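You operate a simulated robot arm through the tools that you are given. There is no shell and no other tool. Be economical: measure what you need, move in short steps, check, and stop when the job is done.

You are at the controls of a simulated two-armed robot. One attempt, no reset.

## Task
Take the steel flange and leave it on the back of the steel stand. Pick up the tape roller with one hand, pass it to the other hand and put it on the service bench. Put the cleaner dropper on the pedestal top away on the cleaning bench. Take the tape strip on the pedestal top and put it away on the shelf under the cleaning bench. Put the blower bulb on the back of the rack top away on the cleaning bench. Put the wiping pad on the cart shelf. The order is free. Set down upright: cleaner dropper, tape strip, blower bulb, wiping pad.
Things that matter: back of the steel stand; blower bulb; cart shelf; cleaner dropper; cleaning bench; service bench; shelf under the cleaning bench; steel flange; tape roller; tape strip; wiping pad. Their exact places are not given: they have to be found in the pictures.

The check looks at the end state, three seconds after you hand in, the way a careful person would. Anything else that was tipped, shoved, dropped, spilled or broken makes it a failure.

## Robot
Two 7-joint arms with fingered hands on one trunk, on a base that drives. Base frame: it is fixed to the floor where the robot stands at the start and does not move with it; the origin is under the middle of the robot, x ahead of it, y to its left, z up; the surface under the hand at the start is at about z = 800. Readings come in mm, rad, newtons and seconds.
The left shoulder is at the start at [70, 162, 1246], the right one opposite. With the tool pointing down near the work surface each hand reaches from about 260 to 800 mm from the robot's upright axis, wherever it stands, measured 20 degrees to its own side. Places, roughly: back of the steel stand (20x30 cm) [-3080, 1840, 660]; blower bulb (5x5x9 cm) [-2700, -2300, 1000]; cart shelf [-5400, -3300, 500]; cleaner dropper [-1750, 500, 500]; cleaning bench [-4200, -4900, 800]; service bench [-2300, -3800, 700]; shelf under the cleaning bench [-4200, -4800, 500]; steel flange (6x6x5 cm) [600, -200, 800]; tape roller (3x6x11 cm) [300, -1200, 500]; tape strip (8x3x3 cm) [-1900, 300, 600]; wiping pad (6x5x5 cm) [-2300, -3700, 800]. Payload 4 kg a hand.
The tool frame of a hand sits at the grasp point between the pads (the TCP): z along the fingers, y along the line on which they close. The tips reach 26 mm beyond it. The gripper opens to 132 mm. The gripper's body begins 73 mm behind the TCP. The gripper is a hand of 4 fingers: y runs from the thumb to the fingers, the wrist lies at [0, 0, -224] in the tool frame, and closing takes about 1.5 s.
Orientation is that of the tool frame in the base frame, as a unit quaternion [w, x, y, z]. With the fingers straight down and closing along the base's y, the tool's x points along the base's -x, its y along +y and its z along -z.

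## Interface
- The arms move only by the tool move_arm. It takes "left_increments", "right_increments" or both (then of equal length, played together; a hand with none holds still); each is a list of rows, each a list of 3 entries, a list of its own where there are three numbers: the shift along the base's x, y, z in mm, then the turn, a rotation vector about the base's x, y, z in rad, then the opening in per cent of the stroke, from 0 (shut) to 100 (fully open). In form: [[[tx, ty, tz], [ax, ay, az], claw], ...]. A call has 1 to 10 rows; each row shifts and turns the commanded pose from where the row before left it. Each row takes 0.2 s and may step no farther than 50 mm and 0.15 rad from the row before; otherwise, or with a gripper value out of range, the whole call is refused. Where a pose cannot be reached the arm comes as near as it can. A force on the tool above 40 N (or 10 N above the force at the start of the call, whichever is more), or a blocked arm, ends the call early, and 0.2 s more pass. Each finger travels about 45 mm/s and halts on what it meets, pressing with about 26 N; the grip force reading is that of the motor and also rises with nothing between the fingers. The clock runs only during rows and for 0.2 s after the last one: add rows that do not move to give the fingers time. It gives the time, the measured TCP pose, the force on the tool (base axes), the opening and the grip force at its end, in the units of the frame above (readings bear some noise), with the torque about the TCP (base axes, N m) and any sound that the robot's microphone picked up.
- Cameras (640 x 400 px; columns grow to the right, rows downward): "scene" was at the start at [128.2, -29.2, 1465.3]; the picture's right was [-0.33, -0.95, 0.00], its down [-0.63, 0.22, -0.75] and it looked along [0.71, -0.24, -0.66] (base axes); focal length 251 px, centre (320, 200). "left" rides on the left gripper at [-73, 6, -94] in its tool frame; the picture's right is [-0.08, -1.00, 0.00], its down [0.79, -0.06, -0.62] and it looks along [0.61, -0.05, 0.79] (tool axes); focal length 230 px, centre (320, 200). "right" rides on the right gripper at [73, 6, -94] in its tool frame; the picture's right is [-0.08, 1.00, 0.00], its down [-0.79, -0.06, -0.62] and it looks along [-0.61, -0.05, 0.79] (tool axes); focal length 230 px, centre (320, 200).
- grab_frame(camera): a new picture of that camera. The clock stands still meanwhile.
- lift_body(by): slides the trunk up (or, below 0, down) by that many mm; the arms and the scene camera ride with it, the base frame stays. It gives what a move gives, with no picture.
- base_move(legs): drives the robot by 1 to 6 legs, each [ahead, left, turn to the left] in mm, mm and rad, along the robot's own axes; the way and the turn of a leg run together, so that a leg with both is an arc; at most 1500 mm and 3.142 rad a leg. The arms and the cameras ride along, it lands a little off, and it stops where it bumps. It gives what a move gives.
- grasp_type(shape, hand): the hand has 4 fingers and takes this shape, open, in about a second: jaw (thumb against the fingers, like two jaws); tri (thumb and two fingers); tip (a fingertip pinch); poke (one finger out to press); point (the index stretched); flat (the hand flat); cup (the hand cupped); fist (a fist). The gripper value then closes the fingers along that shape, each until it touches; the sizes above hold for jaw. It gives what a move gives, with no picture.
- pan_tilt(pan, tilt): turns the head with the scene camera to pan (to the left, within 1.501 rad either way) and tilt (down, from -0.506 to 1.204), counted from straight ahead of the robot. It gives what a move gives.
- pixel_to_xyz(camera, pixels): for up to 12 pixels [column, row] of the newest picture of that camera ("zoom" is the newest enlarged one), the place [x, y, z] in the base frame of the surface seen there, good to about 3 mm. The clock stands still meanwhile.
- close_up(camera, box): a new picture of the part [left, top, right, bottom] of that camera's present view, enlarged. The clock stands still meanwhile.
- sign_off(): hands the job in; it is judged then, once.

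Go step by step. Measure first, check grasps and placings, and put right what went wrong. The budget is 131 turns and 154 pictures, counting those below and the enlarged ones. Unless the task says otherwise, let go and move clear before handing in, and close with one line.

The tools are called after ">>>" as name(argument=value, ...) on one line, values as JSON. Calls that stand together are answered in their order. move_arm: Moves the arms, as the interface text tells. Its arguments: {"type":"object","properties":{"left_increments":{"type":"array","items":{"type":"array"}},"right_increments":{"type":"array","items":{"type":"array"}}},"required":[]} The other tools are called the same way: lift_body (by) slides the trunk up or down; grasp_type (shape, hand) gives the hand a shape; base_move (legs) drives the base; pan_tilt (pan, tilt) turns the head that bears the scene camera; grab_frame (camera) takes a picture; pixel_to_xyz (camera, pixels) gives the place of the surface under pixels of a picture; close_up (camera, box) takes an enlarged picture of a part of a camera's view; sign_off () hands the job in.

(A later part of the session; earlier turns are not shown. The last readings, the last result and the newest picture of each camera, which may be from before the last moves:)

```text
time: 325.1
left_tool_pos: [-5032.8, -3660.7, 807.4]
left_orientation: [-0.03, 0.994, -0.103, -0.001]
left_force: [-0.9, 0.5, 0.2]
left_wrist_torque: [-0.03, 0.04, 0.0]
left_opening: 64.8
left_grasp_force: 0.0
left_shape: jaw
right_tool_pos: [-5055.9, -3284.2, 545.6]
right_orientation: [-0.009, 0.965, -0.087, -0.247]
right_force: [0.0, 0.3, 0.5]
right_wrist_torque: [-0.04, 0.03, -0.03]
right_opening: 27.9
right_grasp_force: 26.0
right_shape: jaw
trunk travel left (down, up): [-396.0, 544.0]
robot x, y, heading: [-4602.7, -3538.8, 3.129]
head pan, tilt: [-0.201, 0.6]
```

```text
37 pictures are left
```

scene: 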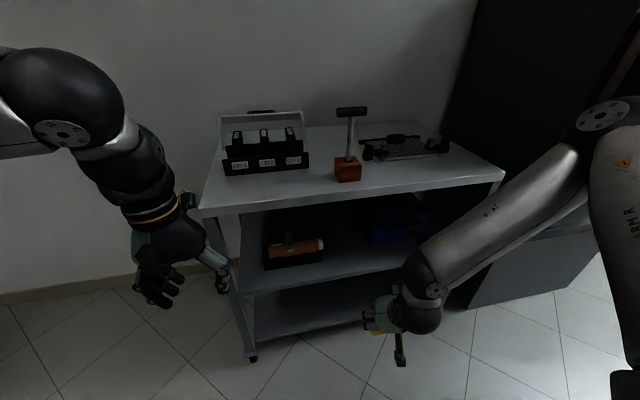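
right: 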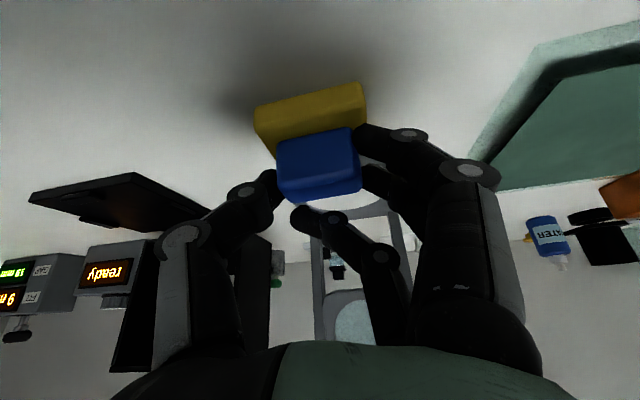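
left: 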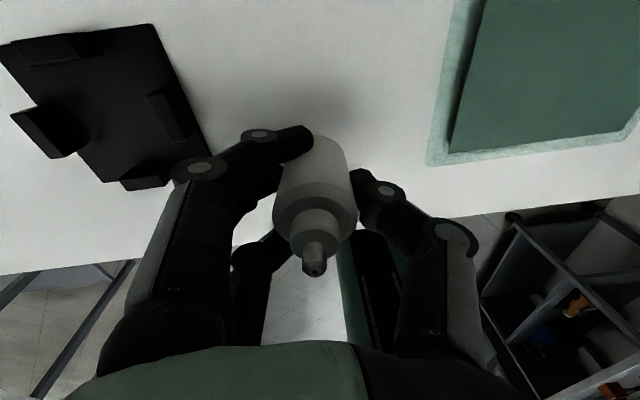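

I'll lift and pull the left hand back for clearance, then drive ahead 140 mm and extend the right arm into the shelf.

>>> move_arm(left_increments=[[[20, 0, 30], [0, 0, 0], 50], [[20, 0, 30], [0, 0, 0], 50], [[20, 0, 30], [0, 0, 0], 50], [[0, 0, 0], [0, 0, 0], 50]])

>>> base_move(legs=[[140, 0, 0.01]])

>>> move_arm(right_increments=[[[-25, 0, 0], [0, 0, 0], 0], [[-25, 0, 0], [0, 0, 0], 0], [[-25, 0, 0], [0, 0, 0], 0], [[-20, 0, -5], [0, 0, 0], 0], [[0, 0, 0], [0, 0, 0], 0]])

>>> grab_frame(camera="right")

>>> close_up(camera="scene", box=[290, 150, 530, 330])

```text
time: 326.1
left_tool_pos: [-4970.8, -3662.1, 897.7]
left_orientation: [-0.031, 0.994, -0.103, 0.0]
left_force: [0.1, -0.4, 0.1]
left_wrist_torque: [0.0, 0.0, 0.0]
left_opening: 65.2
left_grasp_force: 0.2
left_shape: jaw
right_tool_pos: [-5054.6, -3284.5, 544.8]
right_orientation: [-0.008, 0.965, -0.087, -0.247]
right_force: [-0.1, -0.4, 0.3]
right_wrist_torque: [0.02, 0.02, -0.07]
right_opening: 28.1
right_grasp_force: 25.6
right_shape: jaw
trunk travel left (down, up): [-396.0, 544.0]
robot x, y, heading: [-4599.6, -3537.9, 3.125]
head pan, tilt: [-0.201, 0.6]
```

```text
time: 327.4
left_tool_pos: [-5111.5, -3663.5, 897.4]
left_orientation: [-0.031, 0.995, -0.099, 0.0]
left_force: [-0.3, 0.3, 0.6]
left_wrist_torque: [0.03, -0.02, 0.03]
left_opening: 65.4
left_grasp_force: 0.0
left_shape: jaw
right_tool_pos: [-5197.8, -3288.2, 545.3]
right_orientation: [-0.008, 0.965, -0.084, -0.248]
right_force: [-0.3, 0.0, 0.0]
right_wrist_torque: [0.01, -0.01, -0.03]
right_opening: 27.8
right_grasp_force: 25.5
right_shape: jaw
trunk travel left (down, up): [-396.0, 544.0]
robot x, y, heading: [-4737.4, -3538.0, 3.131]
head pan, tilt: [-0.201, 0.6]
```

```text
time: 328.6
left_tool_pos: [-5108.8, -3663.2, 898.6]
left_orientation: [-0.03, 0.995, -0.099, 0.0]
left_force: [0.0, -0.6, 0.2]
left_wrist_torque: [-0.01, 0.01, 0.02]
left_opening: 65.2
left_grasp_force: 0.1
left_shape: jaw
right_tool_pos: [-5291.8, -3287.4, 539.6]
right_orientation: [-0.008, 0.965, -0.084, -0.247]
right_force: [0.1, -0.2, -0.7]
right_wrist_torque: [0.0, 0.0, 0.03]
right_opening: 28.1
right_grasp_force: 27.0
right_shape: jaw
trunk travel left (down, up): [-396.0, 544.0]
robot x, y, heading: [-4742.6, -3538.5, 3.132]
head pan, tilt: [-0.201, 0.6]
```

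```text
36 pictures are left
```

right: 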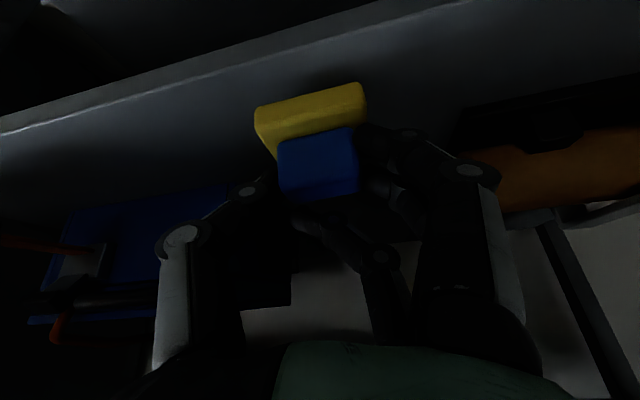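

```text
2.22 times, centred on (410, 240) of scene
```

zoom: 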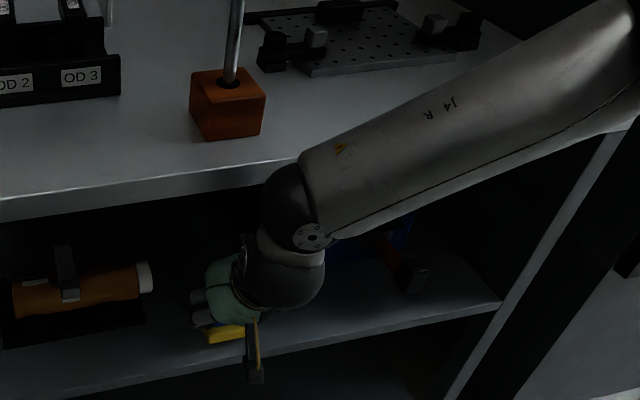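

The pad is over the shelf, inside the edge. I'll lower to contact.

>>> move_arm(right_increments=[[[0, 0, -8], [0, 0, 0], 0], [[0, 0, -4], [0, 0, 0], 0], [[0, 0, -3], [0, 0, 0], 0], [[0, 0, -2], [0, 0, 0], 0], [[0, 0, 0], [0, 0, 0], 0]])

```text
time: 329.8
left_tool_pos: [-5110.5, -3662.5, 897.8]
left_orientation: [-0.03, 0.995, -0.099, -0.001]
left_force: [-0.3, 1.0, 1.0]
left_wrist_torque: [0.0, 0.03, 0.02]
left_opening: 65.2
left_grasp_force: 0.0
left_shape: jaw
right_tool_pos: [-5289.3, -3282.9, 528.1]
right_orientation: [-0.006, 0.966, -0.083, -0.247]
right_force: [1.1, 0.0, -1.1]
right_wrist_torque: [-0.01, 0.0, 0.0]
right_opening: 27.9
right_grasp_force: 26.6
right_shape: jaw
right hand out of reach, approached as far as the arm can: row 3
trunk travel left (down, up): [-396.0, 544.0]
robot x, y, heading: [-4740.5, -3540.2, 3.139]
head pan, tilt: [-0.201, 0.6]
```

>>> lift_body(by=-4)

```text
time: 330.3
left_tool_pos: [-5108.3, -3664.5, 893.5]
left_orientation: [-0.032, 0.995, -0.099, -0.001]
left_force: [-0.7, -0.8, 0.0]
left_wrist_torque: [-0.03, -0.03, 0.05]
left_opening: 65.4
left_grasp_force: 0.0
left_shape: jaw
right_tool_pos: [-5290.0, -3282.7, 525.3]
right_orientation: [-0.008, 0.965, -0.084, -0.25]
right_force: [2.2, 2.1, 10.9]
right_wrist_torque: [-0.22, -0.01, 0.03]
right_opening: 28.3
right_grasp_force: 26.0
right_shape: jaw
trunk travel left (down, up): [-392.0, 548.0]
robot x, y, heading: [-4743.2, -3536.9, 3.131]
head pan, tilt: [-0.201, 0.6]
```

Contact (11 N). I'll release and back out.

>>> move_arm(right_increments=[[[0, 0, 0], [0, 0, 0], 35], [[0, 0, 0], [0, 0, 0], 50], [[0, 0, 0], [0, 0, 0], 55], [[0, 0, 0], [0, 0, 0], 55], [[6, 0, 9], [0, 0, 0], 55], [[16, 0, 16], [0, 0, 0], 55], [[35, 0, 20], [0, 0, 0], 55], [[45, 0, 10], [0, 0, 0], 55], [[45, 0, 0], [0, 0, 0], 55], [[45, 0, 0], [0, 0, 0], 55]])

>>> close_up(camera="scene", box=[290, 180, 490, 330])

>>> grab_frame(camera="right")

```text
time: 332.5
left_tool_pos: [-5110.9, -3662.2, 893.4]
left_orientation: [-0.03, 0.995, -0.098, 0.0]
left_force: [-0.2, 0.2, -0.2]
left_wrist_torque: [0.0, -0.02, 0.01]
left_opening: 65.5
left_grasp_force: 0.1
left_shape: jaw
right_tool_pos: [-5164.7, -3284.1, 579.4]
right_orientation: [-0.008, 0.965, -0.084, -0.247]
right_force: [0.4, 0.3, -0.6]
right_wrist_torque: [-0.01, -0.03, 0.03]
right_opening: 71.8
right_grasp_force: 0.1
right_shape: jaw
right hand out of reach, approached as far as the arm can: row 9, 10
trunk travel left (down, up): [-392.0, 548.0]
robot x, y, heading: [-4741.8, -3537.9, 3.128]
head pan, tilt: [-0.201, 0.6]
```

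```text
2.67 times, centred on (390, 255) of scene
```

zoom: 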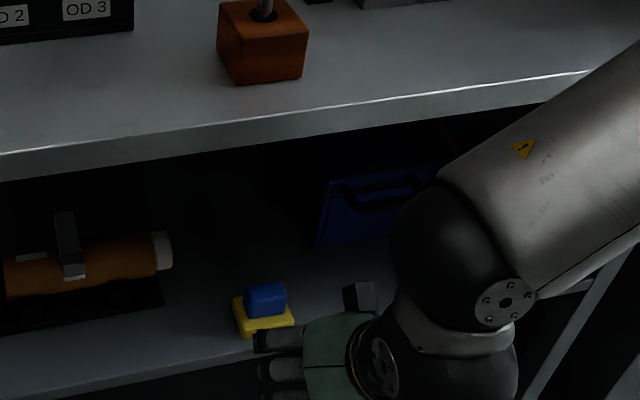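

```text
33 pictures are left
```

right: 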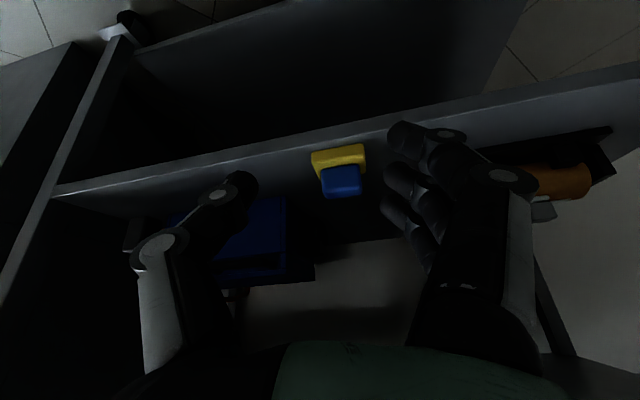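

The pad stands upright on the cart shelf. With limited turns left, I'll head for the blower bulb: raise the trunk, back off, turn toward the rack and look.

>>> lift_body(by=400)

>>> base_move(legs=[[-400, 0, 0], [0, 0, -2.43], [650, 0, 0]])

>>> pan_tilt(pan=0, tilt=0.35)

>>> grab_frame(camera="scene")

>>> pixel_to_xyz(camera="scene", pixels=[[320, 180], [360, 180], [400, 180], [280, 180], [320, 220], [360, 220], [400, 220], [280, 220], [440, 200], [320, 260], [240, 200], [320, 150]])

```text
time: 336.3
left_tool_pos: [-5109.8, -3662.8, 1293.0]
left_orientation: [-0.031, 0.995, -0.099, -0.001]
left_force: [0.7, 0.6, 0.0]
left_wrist_torque: [0.0, 0.03, -0.02]
left_opening: 65.1
left_grasp_force: 0.1
left_shape: jaw
right_tool_pos: [-5164.5, -3284.3, 978.4]
right_orientation: [-0.007, 0.965, -0.084, -0.248]
right_force: [0.0, -0.1, 0.9]
right_wrist_torque: [0.0, 0.03, 0.03]
right_opening: 71.8
right_grasp_force: 0.1
right_shape: jaw
trunk travel left (down, up): [-792.0, 148.0]
robot x, y, heading: [-4741.4, -3537.6, 3.13]
head pan, tilt: [-0.201, 0.6]
```

```text
time: 347.8
left_tool_pos: [-3664.1, -2770.3, 1294.0]
left_orientation: [0.012, -0.264, 0.964, -0.028]
left_force: [-0.3, 0.2, 0.1]
left_wrist_torque: [-0.01, 0.03, 0.0]
left_opening: 65.2
left_grasp_force: 0.0
left_shape: jaw
right_tool_pos: [-3370.1, -3014.6, 979.4]
right_orientation: [0.234, -0.268, 0.931, 0.083]
right_force: [-0.4, 0.3, 1.0]
right_wrist_torque: [-0.01, 0.04, 0.01]
right_opening: 72.0
right_grasp_force: 0.0
right_shape: jaw
trunk travel left (down, up): [-792.0, 148.0]
robot x, y, heading: [-3854.8, -3108.1, 0.73]
head pan, tilt: [-0.201, 0.6]
```

```text
time: 348.5
left_tool_pos: [-3663.1, -2768.3, 1293.1]
left_orientation: [0.011, -0.264, 0.964, -0.028]
left_force: [0.6, -0.1, 0.1]
left_wrist_torque: [-0.01, -0.02, 0.0]
left_opening: 65.1
left_grasp_force: 0.1
left_shape: jaw
right_tool_pos: [-3369.0, -3014.5, 977.5]
right_orientation: [0.234, -0.268, 0.931, 0.082]
right_force: [-0.4, 1.0, 0.1]
right_wrist_torque: [0.0, -0.01, 0.02]
right_opening: 71.5
right_grasp_force: 0.0
right_shape: jaw
trunk travel left (down, up): [-792.0, 148.0]
robot x, y, heading: [-3853.7, -3110.1, 0.728]
head pan, tilt: [0.0, 0.351]
```

```text
32 pictures are left
```

scene: 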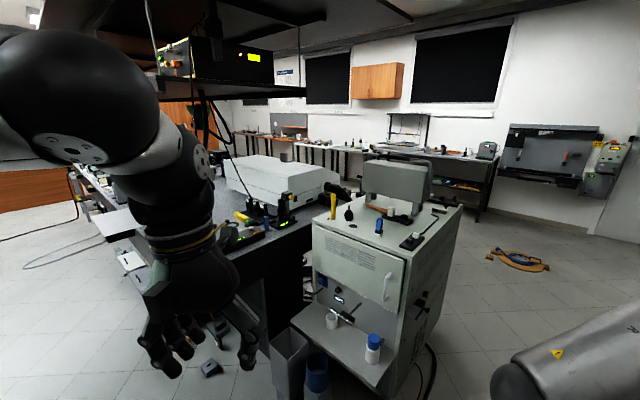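

```text
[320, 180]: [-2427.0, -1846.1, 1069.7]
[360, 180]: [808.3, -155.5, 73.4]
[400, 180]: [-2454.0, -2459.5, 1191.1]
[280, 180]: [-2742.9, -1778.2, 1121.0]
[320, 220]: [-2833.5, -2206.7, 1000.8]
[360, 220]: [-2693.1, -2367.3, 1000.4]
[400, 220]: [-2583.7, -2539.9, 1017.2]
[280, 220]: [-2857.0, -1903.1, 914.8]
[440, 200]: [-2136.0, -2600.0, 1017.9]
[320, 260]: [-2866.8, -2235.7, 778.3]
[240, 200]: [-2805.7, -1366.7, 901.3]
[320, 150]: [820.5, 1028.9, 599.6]
```

The rack's back side faces me with small items on top. I'll zoom to identify the bulb.

>>> close_up(camera="scene", box=[305, 175, 465, 275])

>>> pixel_to_xyz(camera="zoom", pixels=[[172, 142], [172, 155], [172, 175], [160, 160], [185, 160], [110, 130], [290, 195], [300, 215], [420, 260], [60, 190], [250, 240], [520, 200]])

```text
4.00 times, centred on (385, 225) of scene
```

zoom: 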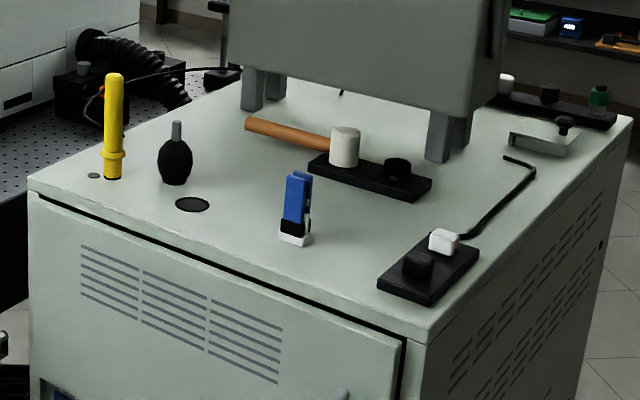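

```text
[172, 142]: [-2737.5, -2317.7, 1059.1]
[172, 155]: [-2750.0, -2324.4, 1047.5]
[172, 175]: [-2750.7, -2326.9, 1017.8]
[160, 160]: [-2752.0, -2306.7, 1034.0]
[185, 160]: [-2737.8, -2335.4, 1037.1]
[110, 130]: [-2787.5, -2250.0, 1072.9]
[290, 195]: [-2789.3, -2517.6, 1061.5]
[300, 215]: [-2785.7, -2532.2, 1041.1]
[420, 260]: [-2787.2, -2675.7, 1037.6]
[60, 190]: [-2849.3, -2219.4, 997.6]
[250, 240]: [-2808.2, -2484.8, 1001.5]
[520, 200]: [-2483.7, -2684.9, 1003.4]
```

The bulb is the black one at (-2733,-2314), z 1000–1085. I'll check the fold-out shelf and floor bins in front of the rack before approaching.

>>> pixel_to_xyz(camera="scene", pixels=[[295, 325], [375, 385], [340, 345], [290, 345], [275, 350], [318, 375], [210, 368], [310, 390], [400, 340], [300, 310], [425, 345], [260, 390]])

```text
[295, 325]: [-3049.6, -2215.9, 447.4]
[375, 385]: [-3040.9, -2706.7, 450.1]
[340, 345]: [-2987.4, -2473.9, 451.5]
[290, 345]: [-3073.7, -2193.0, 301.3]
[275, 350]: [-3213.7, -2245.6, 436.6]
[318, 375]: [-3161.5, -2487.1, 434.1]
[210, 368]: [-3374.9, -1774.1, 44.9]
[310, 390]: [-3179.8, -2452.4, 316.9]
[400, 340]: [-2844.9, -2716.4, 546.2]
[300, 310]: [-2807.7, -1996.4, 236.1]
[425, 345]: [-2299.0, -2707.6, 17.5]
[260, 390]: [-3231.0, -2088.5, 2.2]
```

The bins and fold-out shelf block the west side, so I'll take the bulb from the south with a strongly tilted right hand. I'll raise the right arm, drive in front of the rack's south face, tilt the hand and look.

>>> move_arm(right_increments=[[[0, 0, 44], [0, 0, 0], 60], [[0, 0, 44], [0, 0, 0], 60], [[0, 0, 44], [0, 0, 0], 60], [[0, 0, 44], [0, 0, 0], 60], [[0, 0, 44], [0, 0, 0], 60], [[0, 0, 0], [0, 0, 0], 60]])

>>> base_move(legs=[[0, 0, 0.843], [0, -945, 0]])

>>> lift_body(by=-60)

>>> move_arm(right_increments=[[[-15, 0, 0], [0.125, 0, 0], 60], [[-15, 0, 0], [0.125, 0, 0], 60], [[-15, 0, 0], [0.125, 0, 0], 60], [[-15, 0, 0], [0.125, 0, 0], 60], [[0, 0, 0], [0, 0, 0], 60]])

>>> pan_tilt(pan=-0.3, tilt=0.6)

>>> grab_frame(camera="scene")

```text
time: 349.9
left_tool_pos: [-3663.7, -2769.9, 1294.1]
left_orientation: [0.011, -0.263, 0.964, -0.029]
left_force: [-0.7, 0.0, 0.7]
left_wrist_torque: [0.0, 0.01, 0.05]
left_opening: 65.0
left_grasp_force: 0.0
left_shape: jaw
right_tool_pos: [-3370.4, -3014.0, 989.4]
right_orientation: [0.234, -0.268, 0.931, 0.082]
right_force: [-0.7, 0.0, 0.3]
right_wrist_torque: [0.01, -0.02, 0.01]
right_opening: 78.6
right_grasp_force: 0.1
right_shape: jaw
right hand out of reach, approached as far as the arm can: row 1, 2, 3, 4, 5
trunk travel left (down, up): [-792.0, 148.0]
robot x, y, heading: [-3854.2, -3111.0, 0.727]
head pan, tilt: [0.0, 0.351]
```

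```text
time: 355.8
left_tool_pos: [-3271.7, -2736.9, 1292.7]
left_orientation: [0.022, -0.643, 0.765, -0.021]
left_force: [-0.4, -0.6, 0.0]
left_wrist_torque: [-0.01, 0.02, -0.03]
left_opening: 65.3
left_grasp_force: 0.1
left_shape: jaw
right_tool_pos: [-2902.0, -2672.6, 991.1]
right_orientation: [0.17, -0.631, 0.734, 0.185]
right_force: [-17.0, 3.3, 8.2]
right_wrist_torque: [0.07, -0.05, 0.17]
right_opening: 62.7
right_grasp_force: 0.0
right_shape: jaw
trunk travel left (down, up): [-792.0, 148.0]
robot x, y, heading: [-3135.2, -3100.8, 1.582]
head pan, tilt: [0.0, 0.351]
stopped in leg 2: the force on the tool passed its limit at 63 N (the readings are from after the stop); the commanded pose is now the measured one
```

```text
time: 356.3
left_tool_pos: [-3277.6, -2737.7, 1277.2]
left_orientation: [0.026, -0.644, 0.765, -0.023]
left_force: [-0.3, 1.2, -0.1]
left_wrist_torque: [0.01, -0.01, -0.02]
left_opening: 65.5
left_grasp_force: 0.1
left_shape: jaw
right_tool_pos: [-2911.6, -2672.3, 980.7]
right_orientation: [0.171, -0.634, 0.73, 0.189]
right_force: [-23.4, -11.3, 21.5]
right_wrist_torque: [-0.2, -0.97, -0.71]
right_opening: 64.4
right_grasp_force: 0.0
right_shape: jaw
trunk travel left (down, up): [-776.0, 164.0]
robot x, y, heading: [-3139.8, -3100.0, 1.586]
head pan, tilt: [0.0, 0.351]
stopped: the force on the tool passed its limit at 59 N (the readings are from after the stop); the commanded pose is now the measured one
```

```text
time: 357.5
left_tool_pos: [-3272.8, -2735.5, 1276.4]
left_orientation: [0.022, -0.643, 0.765, -0.022]
left_force: [0.1, 0.7, -0.2]
left_wrist_torque: [0.02, 0.03, 0.01]
left_opening: 65.2
left_grasp_force: 0.0
left_shape: jaw
right_tool_pos: [-2928.6, -2633.1, 993.7]
right_orientation: [0.26, -0.603, 0.697, 0.288]
right_force: [-1.0, 0.2, -0.4]
right_wrist_torque: [0.03, -0.02, 0.0]
right_opening: 78.9
right_grasp_force: 0.0
right_shape: jaw
right hand out of reach, approached as far as the arm can: row 1, 2, 3, 4
trunk travel left (down, up): [-776.0, 164.0]
robot x, y, heading: [-3137.9, -3101.1, 1.582]
head pan, tilt: [0.0, 0.351]
```

```text
time: 358.3
left_tool_pos: [-3271.0, -2736.9, 1276.9]
left_orientation: [0.022, -0.643, 0.765, -0.021]
left_force: [0.7, -1.1, -0.3]
left_wrist_torque: [0.01, 0.01, 0.0]
left_opening: 65.7
left_grasp_force: 0.1
left_shape: jaw
right_tool_pos: [-2927.8, -2635.1, 995.1]
right_orientation: [0.258, -0.603, 0.697, 0.289]
right_force: [0.7, 0.1, 0.3]
right_wrist_torque: [0.03, 0.04, 0.0]
right_opening: 78.8
right_grasp_force: 0.1
right_shape: jaw
trunk travel left (down, up): [-776.0, 164.0]
robot x, y, heading: [-3135.2, -3100.3, 1.585]
head pan, tilt: [-0.3, 0.6]
```

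```text
30 pictures are left
```

scene: 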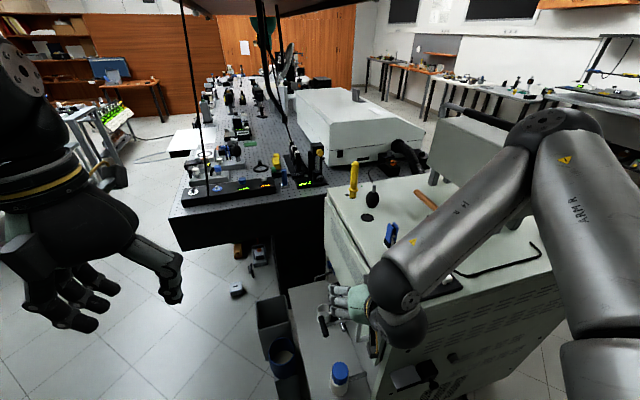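

The hand touched the rack's corner and stopped; the items on top still look in place. I'll raise the trunk to clear it, shift right, then extend the arm over the bulb from above.

>>> lift_body(by=160)

>>> base_move(legs=[[20, -205, -0.014]])

>>> move_arm(right_increments=[[[0, 30, 0], [0.1, 0, 0], 55], [[0, 40, 0], [0.1, 0, 0], 55], [[0, 45, 0], [0, 0, 0], 55], [[0, 45, 0], [0, 0, 0], 55], [[0, 45, 0], [0, 0, 0], 55], [[0, 45, 0], [0, 0, 0], 55], [[0, 40, 0], [0, 0, 0], 55], [[0, 0, 0], [0, 0, 0], 55]])

>>> grab_frame(camera="right")

>>> grab_frame(camera="scene")

```text
time: 360.1
left_tool_pos: [-3271.9, -2736.8, 1437.0]
left_orientation: [0.023, -0.643, 0.765, -0.022]
left_force: [0.8, 0.0, -0.6]
left_wrist_torque: [0.0, -0.01, 0.04]
left_opening: 65.3
left_grasp_force: 0.0
left_shape: jaw
right_tool_pos: [-2928.3, -2634.7, 1154.8]
right_orientation: [0.258, -0.603, 0.697, 0.289]
right_force: [-0.6, 0.0, 0.4]
right_wrist_torque: [0.0, 0.0, 0.04]
right_opening: 79.1
right_grasp_force: 0.0
right_shape: jaw
trunk travel left (down, up): [-936.0, 4.0]
robot x, y, heading: [-3133.3, -3105.7, 1.588]
head pan, tilt: [-0.3, 0.6]
```

```text
time: 361.7
left_tool_pos: [-3064.5, -2712.9, 1436.7]
left_orientation: [0.023, -0.637, 0.77, -0.023]
left_force: [0.0, -0.5, -0.9]
left_wrist_torque: [0.03, -0.06, 0.0]
left_opening: 65.3
left_grasp_force: 0.0
left_shape: jaw
right_tool_pos: [-2719.1, -2617.3, 1156.4]
right_orientation: [0.263, -0.597, 0.702, 0.285]
right_force: [-0.2, 0.1, 0.2]
right_wrist_torque: [-0.01, -0.02, 0.01]
right_opening: 78.6
right_grasp_force: 0.1
right_shape: jaw
trunk travel left (down, up): [-936.0, 4.0]
robot x, y, heading: [-2930.8, -3080.0, 1.571]
head pan, tilt: [-0.3, 0.6]
```

```text
time: 363.5
left_tool_pos: [-3059.9, -2712.4, 1437.9]
left_orientation: [0.023, -0.637, 0.77, -0.022]
left_force: [0.8, 0.1, -0.3]
left_wrist_torque: [0.02, 0.0, 0.0]
left_opening: 65.6
left_grasp_force: 0.0
left_shape: jaw
right_tool_pos: [-2688.6, -2347.2, 1185.3]
right_orientation: [0.318, -0.569, 0.67, 0.355]
right_force: [-0.5, 0.3, -0.7]
right_wrist_torque: [-0.04, -0.01, -0.02]
right_opening: 73.3
right_grasp_force: 0.0
right_shape: jaw
right hand out of reach, approached as far as the arm can: row 5, 6, 7
trunk travel left (down, up): [-936.0, 4.0]
robot x, y, heading: [-2930.2, -3078.4, 1.576]
head pan, tilt: [-0.3, 0.6]
```

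```text
29 pictures are left
```

right: 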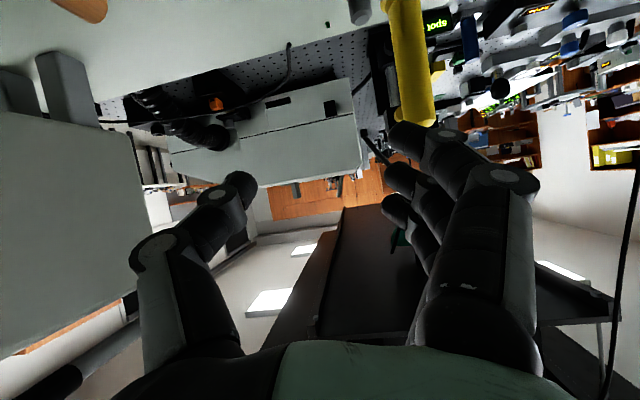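

```text
28 pictures are left
```

scene: 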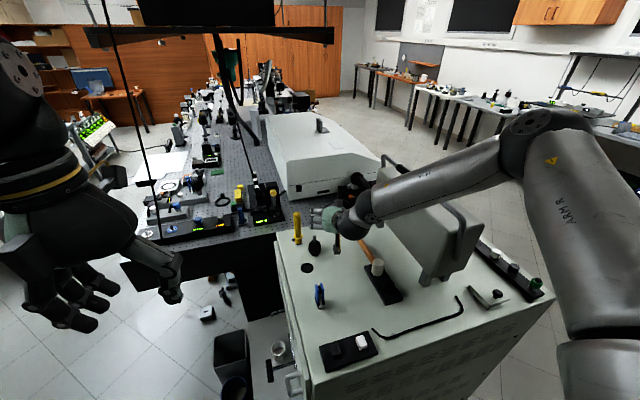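

The bulb is just ahead of reach: I need about 33 mm more in y and 44 mm left. I'll tilt a bit more, raise the wrist relative to the shoulder, and nudge the base.

>>> base_move(legs=[[12, 0, -0.005]])

>>> move_arm(right_increments=[[[-11, 0, 10], [0.1, 0, 0], 55], [[-11, 0, 15], [0.1, 0, 0], 55], [[-11, 8, 20], [0, 0, 0], 55], [[-11, 8, 15], [0, 0, 0], 55], [[0, 8, 0], [0, 0, 0], 55], [[0, 6, 0], [0, 0, 0], 55], [[0, 0, 0], [0, 0, 0], 55]])

>>> close_up(camera="scene", box=[270, 180, 430, 290])

>>> pixel_to_xyz(camera="zoom", pixels=[[180, 250], [178, 270], [165, 265], [190, 265], [178, 285], [172, 240]])

```text
time: 364.3
left_tool_pos: [-3057.5, -2704.3, 1438.8]
left_orientation: [0.024, -0.635, 0.772, -0.022]
left_force: [0.6, 1.4, -0.3]
left_wrist_torque: [0.02, 0.02, 0.01]
left_opening: 65.4
left_grasp_force: 0.0
left_shape: jaw
right_tool_pos: [-2685.1, -2339.9, 1187.7]
right_orientation: [0.321, -0.566, 0.67, 0.356]
right_force: [0.7, -0.3, -0.1]
right_wrist_torque: [-0.05, -0.04, 0.04]
right_opening: 73.2
right_grasp_force: 0.0
right_shape: jaw
trunk travel left (down, up): [-936.0, 4.0]
robot x, y, heading: [-2924.9, -3069.0, 1.562]
head pan, tilt: [-0.3, 0.6]
```

```text
time: 365.9
left_tool_pos: [-3056.6, -2700.2, 1437.7]
left_orientation: [0.023, -0.635, 0.772, -0.022]
left_force: [-0.2, 1.0, 0.2]
left_wrist_torque: [0.04, 0.01, 0.02]
left_opening: 65.3
left_grasp_force: 0.0
left_shape: jaw
right_tool_pos: [-2721.4, -2314.6, 1253.8]
right_orientation: [0.374, -0.532, 0.633, 0.42]
right_force: [-0.3, -0.4, -0.3]
right_wrist_torque: [0.0, -0.01, -0.04]
right_opening: 73.2
right_grasp_force: 0.1
right_shape: jaw
right hand out of reach, approached as far as the arm can: row 1, 2, 5, 6
trunk travel left (down, up): [-936.0, 4.0]
robot x, y, heading: [-2927.2, -3068.7, 1.564]
head pan, tilt: [-0.3, 0.6]
```

```text
3.64 times, centred on (350, 235) of scene
```

zoom: 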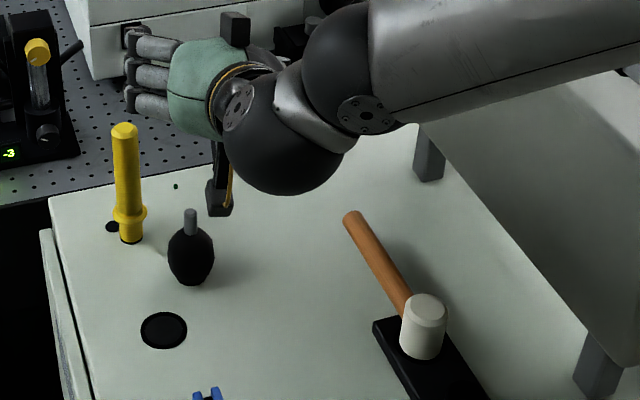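

```text
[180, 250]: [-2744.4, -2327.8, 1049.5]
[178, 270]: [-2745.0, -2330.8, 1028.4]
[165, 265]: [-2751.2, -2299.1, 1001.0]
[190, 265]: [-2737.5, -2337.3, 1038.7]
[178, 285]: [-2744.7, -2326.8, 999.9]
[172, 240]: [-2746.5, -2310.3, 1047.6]
```

The hand is above the bulb, at (-2736,-2309). I'll adjust by a few mm and lower 160 mm with the trunk, then check.

>>> move_arm(right_increments=[[[-8, 3, 0], [0, 0, 0], 55], [[-7, 2, 0], [0, 0, 0], 55], [[0, 0, 0], [0, 0, 0], 55]])

>>> lift_body(by=-150)

>>> grab_frame(camera="right")

>>> close_up(camera="scene", box=[230, 130, 390, 240])

```text
time: 366.7
left_tool_pos: [-3055.7, -2699.1, 1437.3]
left_orientation: [0.022, -0.635, 0.772, -0.023]
left_force: [0.3, -0.3, 0.7]
left_wrist_torque: [0.03, 0.0, -0.03]
left_opening: 65.4
left_grasp_force: 0.1
left_shape: jaw
right_tool_pos: [-2725.2, -2317.5, 1260.2]
right_orientation: [0.374, -0.533, 0.632, 0.42]
right_force: [-0.4, -0.6, 0.1]
right_wrist_torque: [-0.01, -0.01, 0.03]
right_opening: 73.3
right_grasp_force: 0.0
right_shape: jaw
right hand out of reach, approached as far as the arm can: row 1, 2
trunk travel left (down, up): [-936.0, 4.0]
robot x, y, heading: [-2927.8, -3071.6, 1.565]
head pan, tilt: [-0.3, 0.6]
```

```text
time: 368.4
left_tool_pos: [-3058.0, -2700.4, 1288.1]
left_orientation: [0.023, -0.635, 0.772, -0.022]
left_force: [0.8, -0.5, -0.4]
left_wrist_torque: [-0.03, -0.02, 0.0]
left_opening: 65.3
left_grasp_force: 0.0
left_shape: jaw
right_tool_pos: [-2726.5, -2316.2, 1110.3]
right_orientation: [0.373, -0.533, 0.632, 0.421]
right_force: [-0.4, 0.0, -0.1]
right_wrist_torque: [0.02, 0.04, 0.0]
right_opening: 73.2
right_grasp_force: 0.0
right_shape: jaw
trunk travel left (down, up): [-786.0, 154.0]
robot x, y, heading: [-2934.8, -3067.9, 1.569]
head pan, tilt: [-0.3, 0.6]
```

```text
26 pictures are left
```

right: 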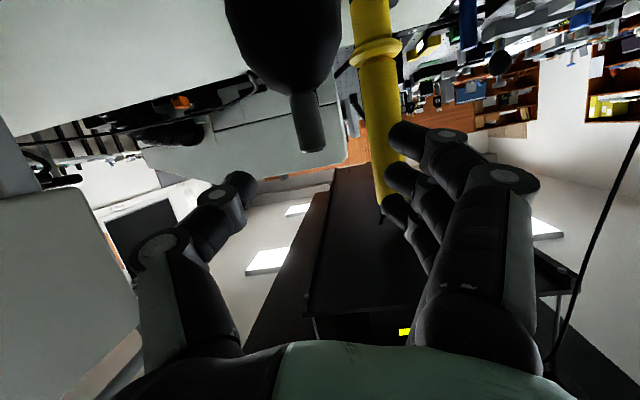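

```text
3.64 times, centred on (310, 185) of scene
```

zoom: 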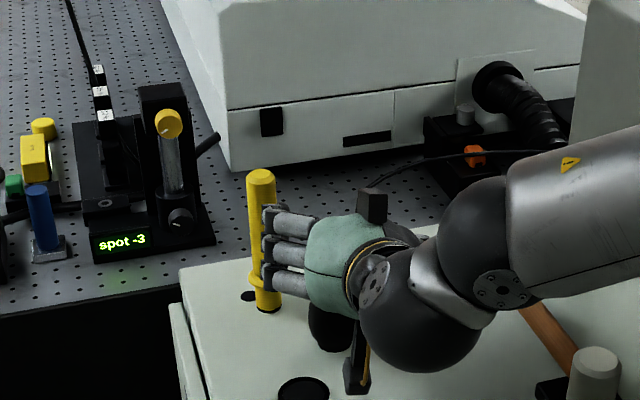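

The bulb is lined up between thumb and fingers. I'll lower 68 mm and close.

>>> lift_body(by=-68)

>>> move_arm(right_increments=[[[0, 0, 0], [0, 0, 0], 40], [[0, 0, 0], [0, 0, 0], 25], [[0, 0, 0], [0, 0, 0], 10], [[0, 0, 0], [0, 0, 0], 0], [[0, 0, 0], [0, 0, 0], 0], [[0, 0, 0], [0, 0, 0], 0], [[0, 0, 0], [0, 0, 0], 0], [[0, 0, 0], [0, 0, 0], 0]])

>>> grab_frame(camera="right")

```text
time: 369.5
left_tool_pos: [-3057.8, -2702.8, 1222.5]
left_orientation: [0.022, -0.634, 0.772, -0.021]
left_force: [0.6, -0.6, 0.7]
left_wrist_torque: [0.01, 0.0, 0.03]
left_opening: 65.2
left_grasp_force: 0.1
left_shape: jaw
right_tool_pos: [-2725.5, -2315.2, 1049.5]
right_orientation: [0.376, -0.53, 0.631, 0.425]
right_force: [4.4, 6.1, 30.7]
right_wrist_torque: [-3.65, 0.45, 0.51]
right_opening: 73.0
right_grasp_force: 0.0
right_shape: jaw
trunk travel left (down, up): [-718.0, 222.0]
robot x, y, heading: [-2933.4, -3068.4, 1.57]
head pan, tilt: [-0.3, 0.6]
```

```text
time: 370.1
left_tool_pos: [-3056.8, -2701.8, 1218.6]
left_orientation: [0.023, -0.634, 0.772, -0.022]
left_force: [0.6, -0.9, 0.1]
left_wrist_torque: [0.0, -0.05, 0.01]
left_opening: 65.1
left_grasp_force: 0.1
left_shape: jaw
right_tool_pos: [-2726.9, -2314.4, 1049.5]
right_orientation: [0.376, -0.528, 0.631, 0.426]
right_force: [-1.1, -3.3, 9.2]
right_wrist_torque: [-1.09, 0.2, 0.19]
right_opening: 27.7
right_grasp_force: 0.0
right_shape: jaw
trunk travel left (down, up): [-718.0, 222.0]
robot x, y, heading: [-2930.5, -3067.8, 1.565]
head pan, tilt: [-0.3, 0.6]
stopped in row 3 (right hand): the force on the tool passed its limit at 41 N (the readings are from after the stop); the commanded pose is now the measured one
```

```text
24 pictures are left
```

right: 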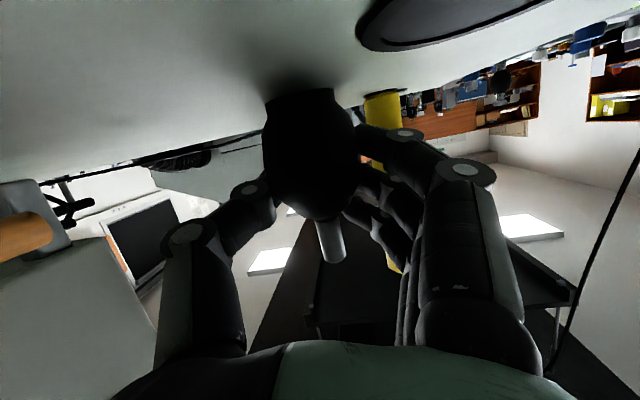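

The camera housing touched the rack top, so I'm low enough. I'll rise 6 mm and finish closing, then lift and look.

>>> lift_body(by=6)

>>> move_arm(right_increments=[[[0, 0, 0], [0, 0, 0], 10], [[0, 0, 0], [0, 0, 0], 0], [[0, 0, 0], [0, 0, 0], 0], [[0, 0, 0], [0, 0, 0], 0], [[0, 0, 0], [0, 0, 0], 0], [[0, 0, 0], [0, 0, 0], 0]])

>>> lift_body(by=40)

>>> grab_frame(camera="right")

>>> close_up(camera="scene", box=[200, 130, 440, 300])

```text
time: 370.7
left_tool_pos: [-3056.8, -2699.2, 1225.0]
left_orientation: [0.022, -0.635, 0.772, -0.022]
left_force: [0.3, -0.3, 0.3]
left_wrist_torque: [0.03, 0.02, 0.03]
left_opening: 65.4
left_grasp_force: 0.0
left_shape: jaw
right_tool_pos: [-2724.4, -2313.2, 1052.0]
right_orientation: [0.375, -0.53, 0.631, 0.424]
right_force: [-0.4, -0.2, -0.2]
right_wrist_torque: [0.01, 0.01, -0.01]
right_opening: 23.6
right_grasp_force: 8.8
right_shape: jaw
trunk travel left (down, up): [-724.0, 216.0]
robot x, y, heading: [-2930.5, -3065.7, 1.565]
head pan, tilt: [-0.3, 0.6]
```

```text
time: 372.1
left_tool_pos: [-3056.0, -2699.9, 1225.6]
left_orientation: [0.023, -0.635, 0.772, -0.022]
left_force: [0.1, 0.9, -0.1]
left_wrist_torque: [0.01, 0.01, -0.02]
left_opening: 65.3
left_grasp_force: 0.1
left_shape: jaw
right_tool_pos: [-2726.9, -2313.2, 1053.1]
right_orientation: [0.376, -0.529, 0.632, 0.424]
right_force: [0.6, -0.3, -0.3]
right_wrist_torque: [0.01, -0.02, 0.02]
right_opening: 21.3
right_grasp_force: 25.9
right_shape: jaw
trunk travel left (down, up): [-724.0, 216.0]
robot x, y, heading: [-2928.8, -3072.3, 1.566]
head pan, tilt: [-0.3, 0.6]
```

```text
time: 372.9
left_tool_pos: [-3056.6, -2700.1, 1265.1]
left_orientation: [0.022, -0.635, 0.772, -0.023]
left_force: [0.6, 0.2, -0.6]
left_wrist_torque: [-0.04, -0.01, 0.0]
left_opening: 65.3
left_grasp_force: 0.0
left_shape: jaw
right_tool_pos: [-2726.1, -2313.5, 1093.1]
right_orientation: [0.375, -0.53, 0.631, 0.424]
right_force: [0.0, -0.6, -1.2]
right_wrist_torque: [-0.01, 0.0, 0.0]
right_opening: 21.5
right_grasp_force: 26.1
right_shape: jaw
trunk travel left (down, up): [-764.0, 176.0]
robot x, y, heading: [-2931.3, -3069.4, 1.564]
head pan, tilt: [-0.3, 0.6]
```

```text
23 pictures are left
```

right: 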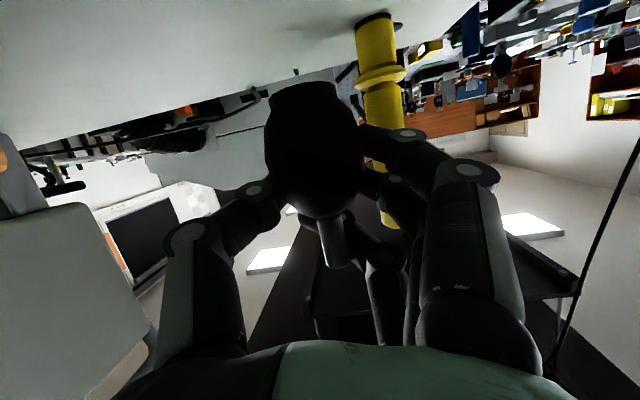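

```text
2.35 times, centred on (320, 215) of scene
```

zoom: 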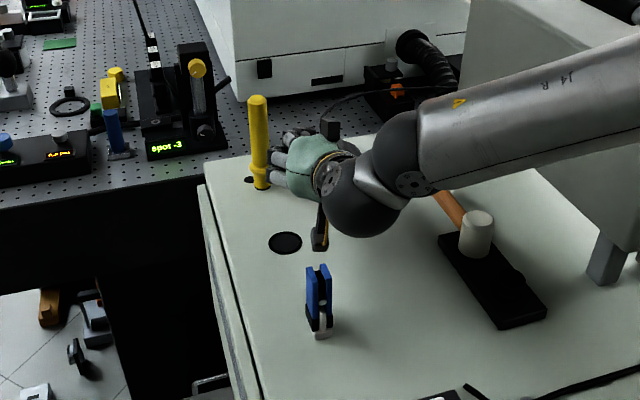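

The bulb is held and the other items are untouched. I'll retract the right arm, move clear of the rack, and drive back around to the pedestal for the strip.

>>> lift_body(by=90)

>>> move_arm(right_increments=[[[0, -43, 0], [0, 0, 0], 0], [[0, -43, 0], [0, 0, 0], 0], [[0, -43, 0], [0, 0, 0], 0], [[0, -43, 0], [0, 0, 0], 0], [[0, -43, 0], [0, 0, 0], 0], [[0, -43, 0], [0, 0, 0], 0], [[0, -43, 0], [0, 0, 0], 0], [[0, 0, 0], [0, 0, 0], 0]])

>>> base_move(legs=[[-40, 400, 0], [0, 0, -1.57], [1480, -40, 0], [520, 0, 0], [0, 0, 1.57], [1500, 0, 0]])

>>> base_move(legs=[[1400, 0, 0], [0, 0, 0.99]])

>>> grab_frame(camera="right")

```text
time: 374.2
left_tool_pos: [-3057.7, -2698.8, 1356.0]
left_orientation: [0.022, -0.635, 0.772, -0.023]
left_force: [-0.7, 0.1, -0.4]
left_wrist_torque: [0.01, -0.01, 0.04]
left_opening: 65.6
left_grasp_force: 0.2
left_shape: jaw
right_tool_pos: [-2726.1, -2313.1, 1184.1]
right_orientation: [0.375, -0.53, 0.631, 0.424]
right_force: [-0.1, 0.5, -0.9]
right_wrist_torque: [0.02, 0.01, -0.02]
right_opening: 21.8
right_grasp_force: 26.0
right_shape: jaw
trunk travel left (down, up): [-854.0, 86.0]
robot x, y, heading: [-2931.3, -3070.4, 1.566]
head pan, tilt: [-0.3, 0.6]
```

```text
time: 376.0
left_tool_pos: [-3059.1, -2699.3, 1355.4]
left_orientation: [0.023, -0.635, 0.772, -0.023]
left_force: [-0.1, -0.3, 0.8]
left_wrist_torque: [-0.01, -0.01, -0.01]
left_opening: 65.5
left_grasp_force: 0.2
left_shape: jaw
right_tool_pos: [-2702.5, -2538.0, 1179.0]
right_orientation: [0.375, -0.531, 0.631, 0.424]
right_force: [-1.4, 0.0, -1.2]
right_wrist_torque: [0.02, 0.03, 0.01]
right_opening: 21.0
right_grasp_force: 25.9
right_shape: jaw
right hand out of reach, approached as far as the arm can: row 5, 6, 7
trunk travel left (down, up): [-854.0, 86.0]
robot x, y, heading: [-2930.9, -3065.3, 1.568]
head pan, tilt: [-0.3, 0.6]
```

```text
time: 402.8
left_tool_pos: [-1379.9, -1321.6, 1355.9]
left_orientation: [0.022, -0.618, 0.785, -0.022]
left_force: [-0.1, 0.7, 0.1]
left_wrist_torque: [0.04, -0.01, -0.02]
left_opening: 65.2
left_grasp_force: 0.0
left_shape: jaw
right_tool_pos: [-1015.0, -1174.1, 1180.0]
right_orientation: [0.383, -0.517, 0.643, 0.416]
right_force: [-0.1, -0.1, -0.8]
right_wrist_torque: [0.01, 0.01, -0.02]
right_opening: 21.0
right_grasp_force: 25.8
right_shape: jaw
trunk travel left (down, up): [-854.0, 86.0]
robot x, y, heading: [-1264.5, -1698.1, 1.515]
head pan, tilt: [-0.3, 0.6]
```

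```text
time: 412.4
left_tool_pos: [-1572.5, -165.4, 1357.3]
left_orientation: [-0.03, 0.916, -0.4, 0.01]
left_force: [-0.1, 0.3, 0.1]
left_wrist_torque: [-0.01, 0.01, -0.02]
left_opening: 65.3
left_grasp_force: 0.0
left_shape: jaw
right_tool_pos: [-1493.3, 216.9, 1179.3]
right_orientation: [-0.139, 0.76, -0.322, -0.547]
right_force: [-0.1, 0.1, -0.4]
right_wrist_torque: [0.03, 0.01, 0.02]
right_opening: 20.8
right_grasp_force: 25.6
right_shape: jaw
trunk travel left (down, up): [-854.0, 86.0]
robot x, y, heading: [-1200.7, -277.3, 2.503]
head pan, tilt: [-0.3, 0.6]
```

```text
21 pictures are left
```

right: 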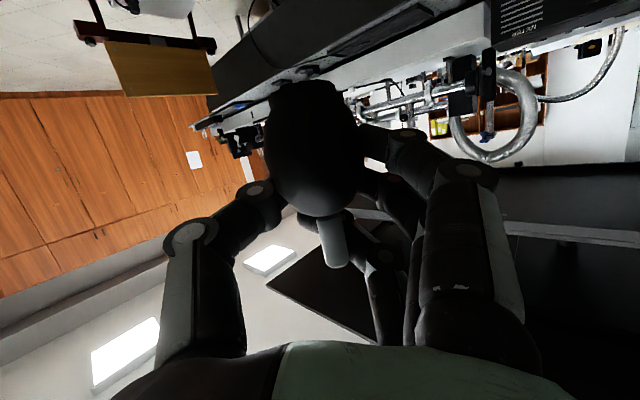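

The bulb is held firmly. I'll drive to the pedestal so the strip lies ahead-left, lower the trunk, and bring the left hand above it with a slight forward tilt and wide opening.

>>> base_move(legs=[[441, -188, 0.057]])

>>> lift_body(by=-400)

>>> move_arm(left_increments=[[[-17, 11, -36], [0, 0, 0.14], 100], [[-17, 11, -36], [0, 0, 0.14], 100], [[-17, 11, -36], [0.0685, 0.1045, 0], 100], [[-17, 11, -36], [0.0685, 0.1045, 0], 100], [[-17, 11, -36], [0, 0, 0], 100], [[-17, 11, -30], [0, 0, 0], 100], [[-17, 11, -30], [0, 0, 0], 100], [[0, 0, 0], [0, 0, 0], 100]])

>>> grab_frame(camera="left")

```text
time: 415.2
left_tool_pos: [-1837.0, 218.8, 1355.5]
left_orientation: [-0.031, 0.927, -0.374, 0.009]
left_force: [0.5, -1.0, -0.8]
left_wrist_torque: [0.03, -0.01, -0.03]
left_opening: 65.4
left_grasp_force: 0.0
left_shape: jaw
right_tool_pos: [-1779.1, 607.6, 1180.4]
right_orientation: [-0.125, 0.768, -0.3, -0.552]
right_force: [0.2, -0.4, -1.5]
right_wrist_torque: [-0.02, 0.02, -0.01]
right_opening: 20.6
right_grasp_force: 26.0
right_shape: jaw
trunk travel left (down, up): [-854.0, 86.0]
robot x, y, heading: [-1458.3, 128.7, 2.565]
head pan, tilt: [-0.3, 0.6]
```

```text
time: 419.1
left_tool_pos: [-1836.6, 220.8, 956.6]
left_orientation: [-0.031, 0.927, -0.374, 0.008]
left_force: [0.2, -0.4, 1.3]
left_wrist_torque: [0.01, -0.03, 0.01]
left_opening: 65.3
left_grasp_force: 0.1
left_shape: jaw
right_tool_pos: [-1779.7, 609.6, 778.3]
right_orientation: [-0.125, 0.768, -0.3, -0.551]
right_force: [-0.3, -0.4, 0.4]
right_wrist_torque: [-0.02, 0.02, 0.02]
right_opening: 21.0
right_grasp_force: 26.5
right_shape: jaw
trunk travel left (down, up): [-454.0, 486.0]
robot x, y, heading: [-1458.0, 128.7, 2.565]
head pan, tilt: [-0.3, 0.6]
```

```text
time: 420.9
left_tool_pos: [-1955.8, 297.1, 715.5]
left_orientation: [-0.072, 0.961, -0.242, -0.114]
left_force: [-0.4, 1.2, 0.8]
left_wrist_torque: [0.05, 0.03, 0.01]
left_opening: 131.9
left_grasp_force: 0.0
left_shape: jaw
right_tool_pos: [-1780.8, 608.3, 780.3]
right_orientation: [-0.123, 0.769, -0.299, -0.552]
right_force: [0.2, -0.5, -0.3]
right_wrist_torque: [0.03, -0.02, 0.05]
right_opening: 21.2
right_grasp_force: 26.8
right_shape: jaw
trunk travel left (down, up): [-454.0, 486.0]
robot x, y, heading: [-1457.4, 128.9, 2.563]
head pan, tilt: [-0.3, 0.6]
```

```text
20 pictures are left
```

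left: 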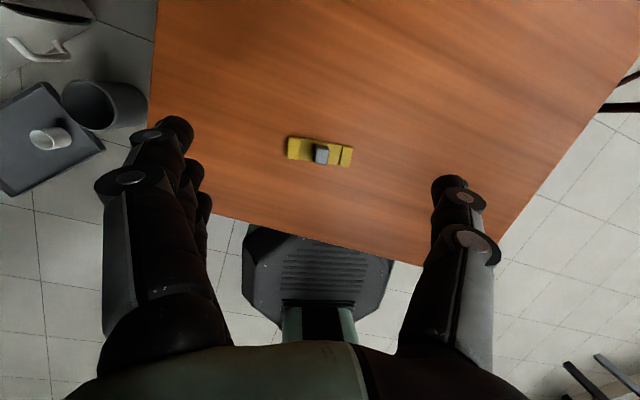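

The strip is at (320,152), nearly centred. I'll measure its ends exactly.

>>> pixel_to_xyz(camera="left", pixels=[[291, 148], [349, 158], [300, 142], [340, 148], [300, 158], [338, 163], [321, 148], [321, 158]])

```text
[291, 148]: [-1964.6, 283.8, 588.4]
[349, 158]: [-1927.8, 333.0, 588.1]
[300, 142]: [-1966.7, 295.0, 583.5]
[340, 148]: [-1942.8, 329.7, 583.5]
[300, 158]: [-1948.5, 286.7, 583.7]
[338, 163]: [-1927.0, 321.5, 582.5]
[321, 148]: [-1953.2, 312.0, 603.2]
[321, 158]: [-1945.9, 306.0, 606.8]
```

The strip's centre is (-1946.5,308), its axis angle 0.93, and its knob top is at 606. I'll grip the knob: align yaw -0.14, descend to 613, close and lift.

>>> move_arm(left_increments=[[[6, 5, -15], [0, 0, -0.139], 60], [[6, 4, -25], [0, 0, 0], 50], [[0, 0, -30], [0, 0, 0], 50], [[0, 0, -20], [0, 0, 0], 50], [[0, 0, -12], [0, 0, 0], 50], [[0, 0, 0], [0, 0, 0], 50]])

>>> move_arm(left_increments=[[[0, 0, 0], [0, 0, 0], 30], [[0, 0, 0], [0, 0, 0], 15], [[0, 0, 0], [0, 0, 0], 0], [[0, 0, 0], [0, 0, 0], 0], [[0, 0, 0], [0, 0, 0], 0], [[0, 0, 0], [0, 0, 0], 0], [[0, 0, 0], [0, 0, 0], 0], [[0, 0, 15], [0, 0, 0], 0], [[0, 0, 25], [0, 0, 0], 0], [[0, 0, 0], [0, 0, 0], 0]])

>>> grab_frame(camera="left")

```text
time: 422.2
left_tool_pos: [-1944.3, 308.2, 615.6]
left_orientation: [-0.08, 0.941, -0.309, -0.11]
left_force: [-0.8, -2.0, 14.0]
left_wrist_torque: [-0.68, 0.12, -0.05]
left_opening: 66.9
left_grasp_force: 0.0
left_shape: jaw
right_tool_pos: [-1780.0, 608.5, 780.5]
right_orientation: [-0.123, 0.769, -0.299, -0.552]
right_force: [-0.3, 0.2, -0.6]
right_wrist_torque: [0.03, 0.02, -0.01]
right_opening: 20.9
right_grasp_force: 26.1
right_shape: jaw
trunk travel left (down, up): [-454.0, 486.0]
robot x, y, heading: [-1460.5, 130.3, 2.565]
head pan, tilt: [-0.3, 0.6]
```

```text
time: 424.4
left_tool_pos: [-1943.8, 306.5, 653.5]
left_orientation: [-0.079, 0.942, -0.308, -0.107]
left_force: [0.1, 0.3, -0.1]
left_wrist_torque: [0.02, -0.01, 0.02]
left_opening: 4.1
left_grasp_force: 25.5
left_shape: jaw
right_tool_pos: [-1781.3, 609.3, 778.9]
right_orientation: [-0.124, 0.769, -0.3, -0.551]
right_force: [-0.8, 0.0, -0.6]
right_wrist_torque: [0.03, -0.01, -0.02]
right_opening: 21.0
right_grasp_force: 26.4
right_shape: jaw
trunk travel left (down, up): [-454.0, 486.0]
robot x, y, heading: [-1459.1, 130.0, 2.564]
head pan, tilt: [-0.3, 0.6]
```

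```text
19 pictures are left
```

left: 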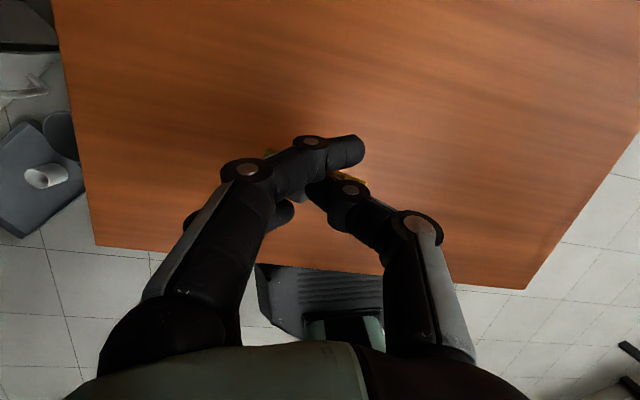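

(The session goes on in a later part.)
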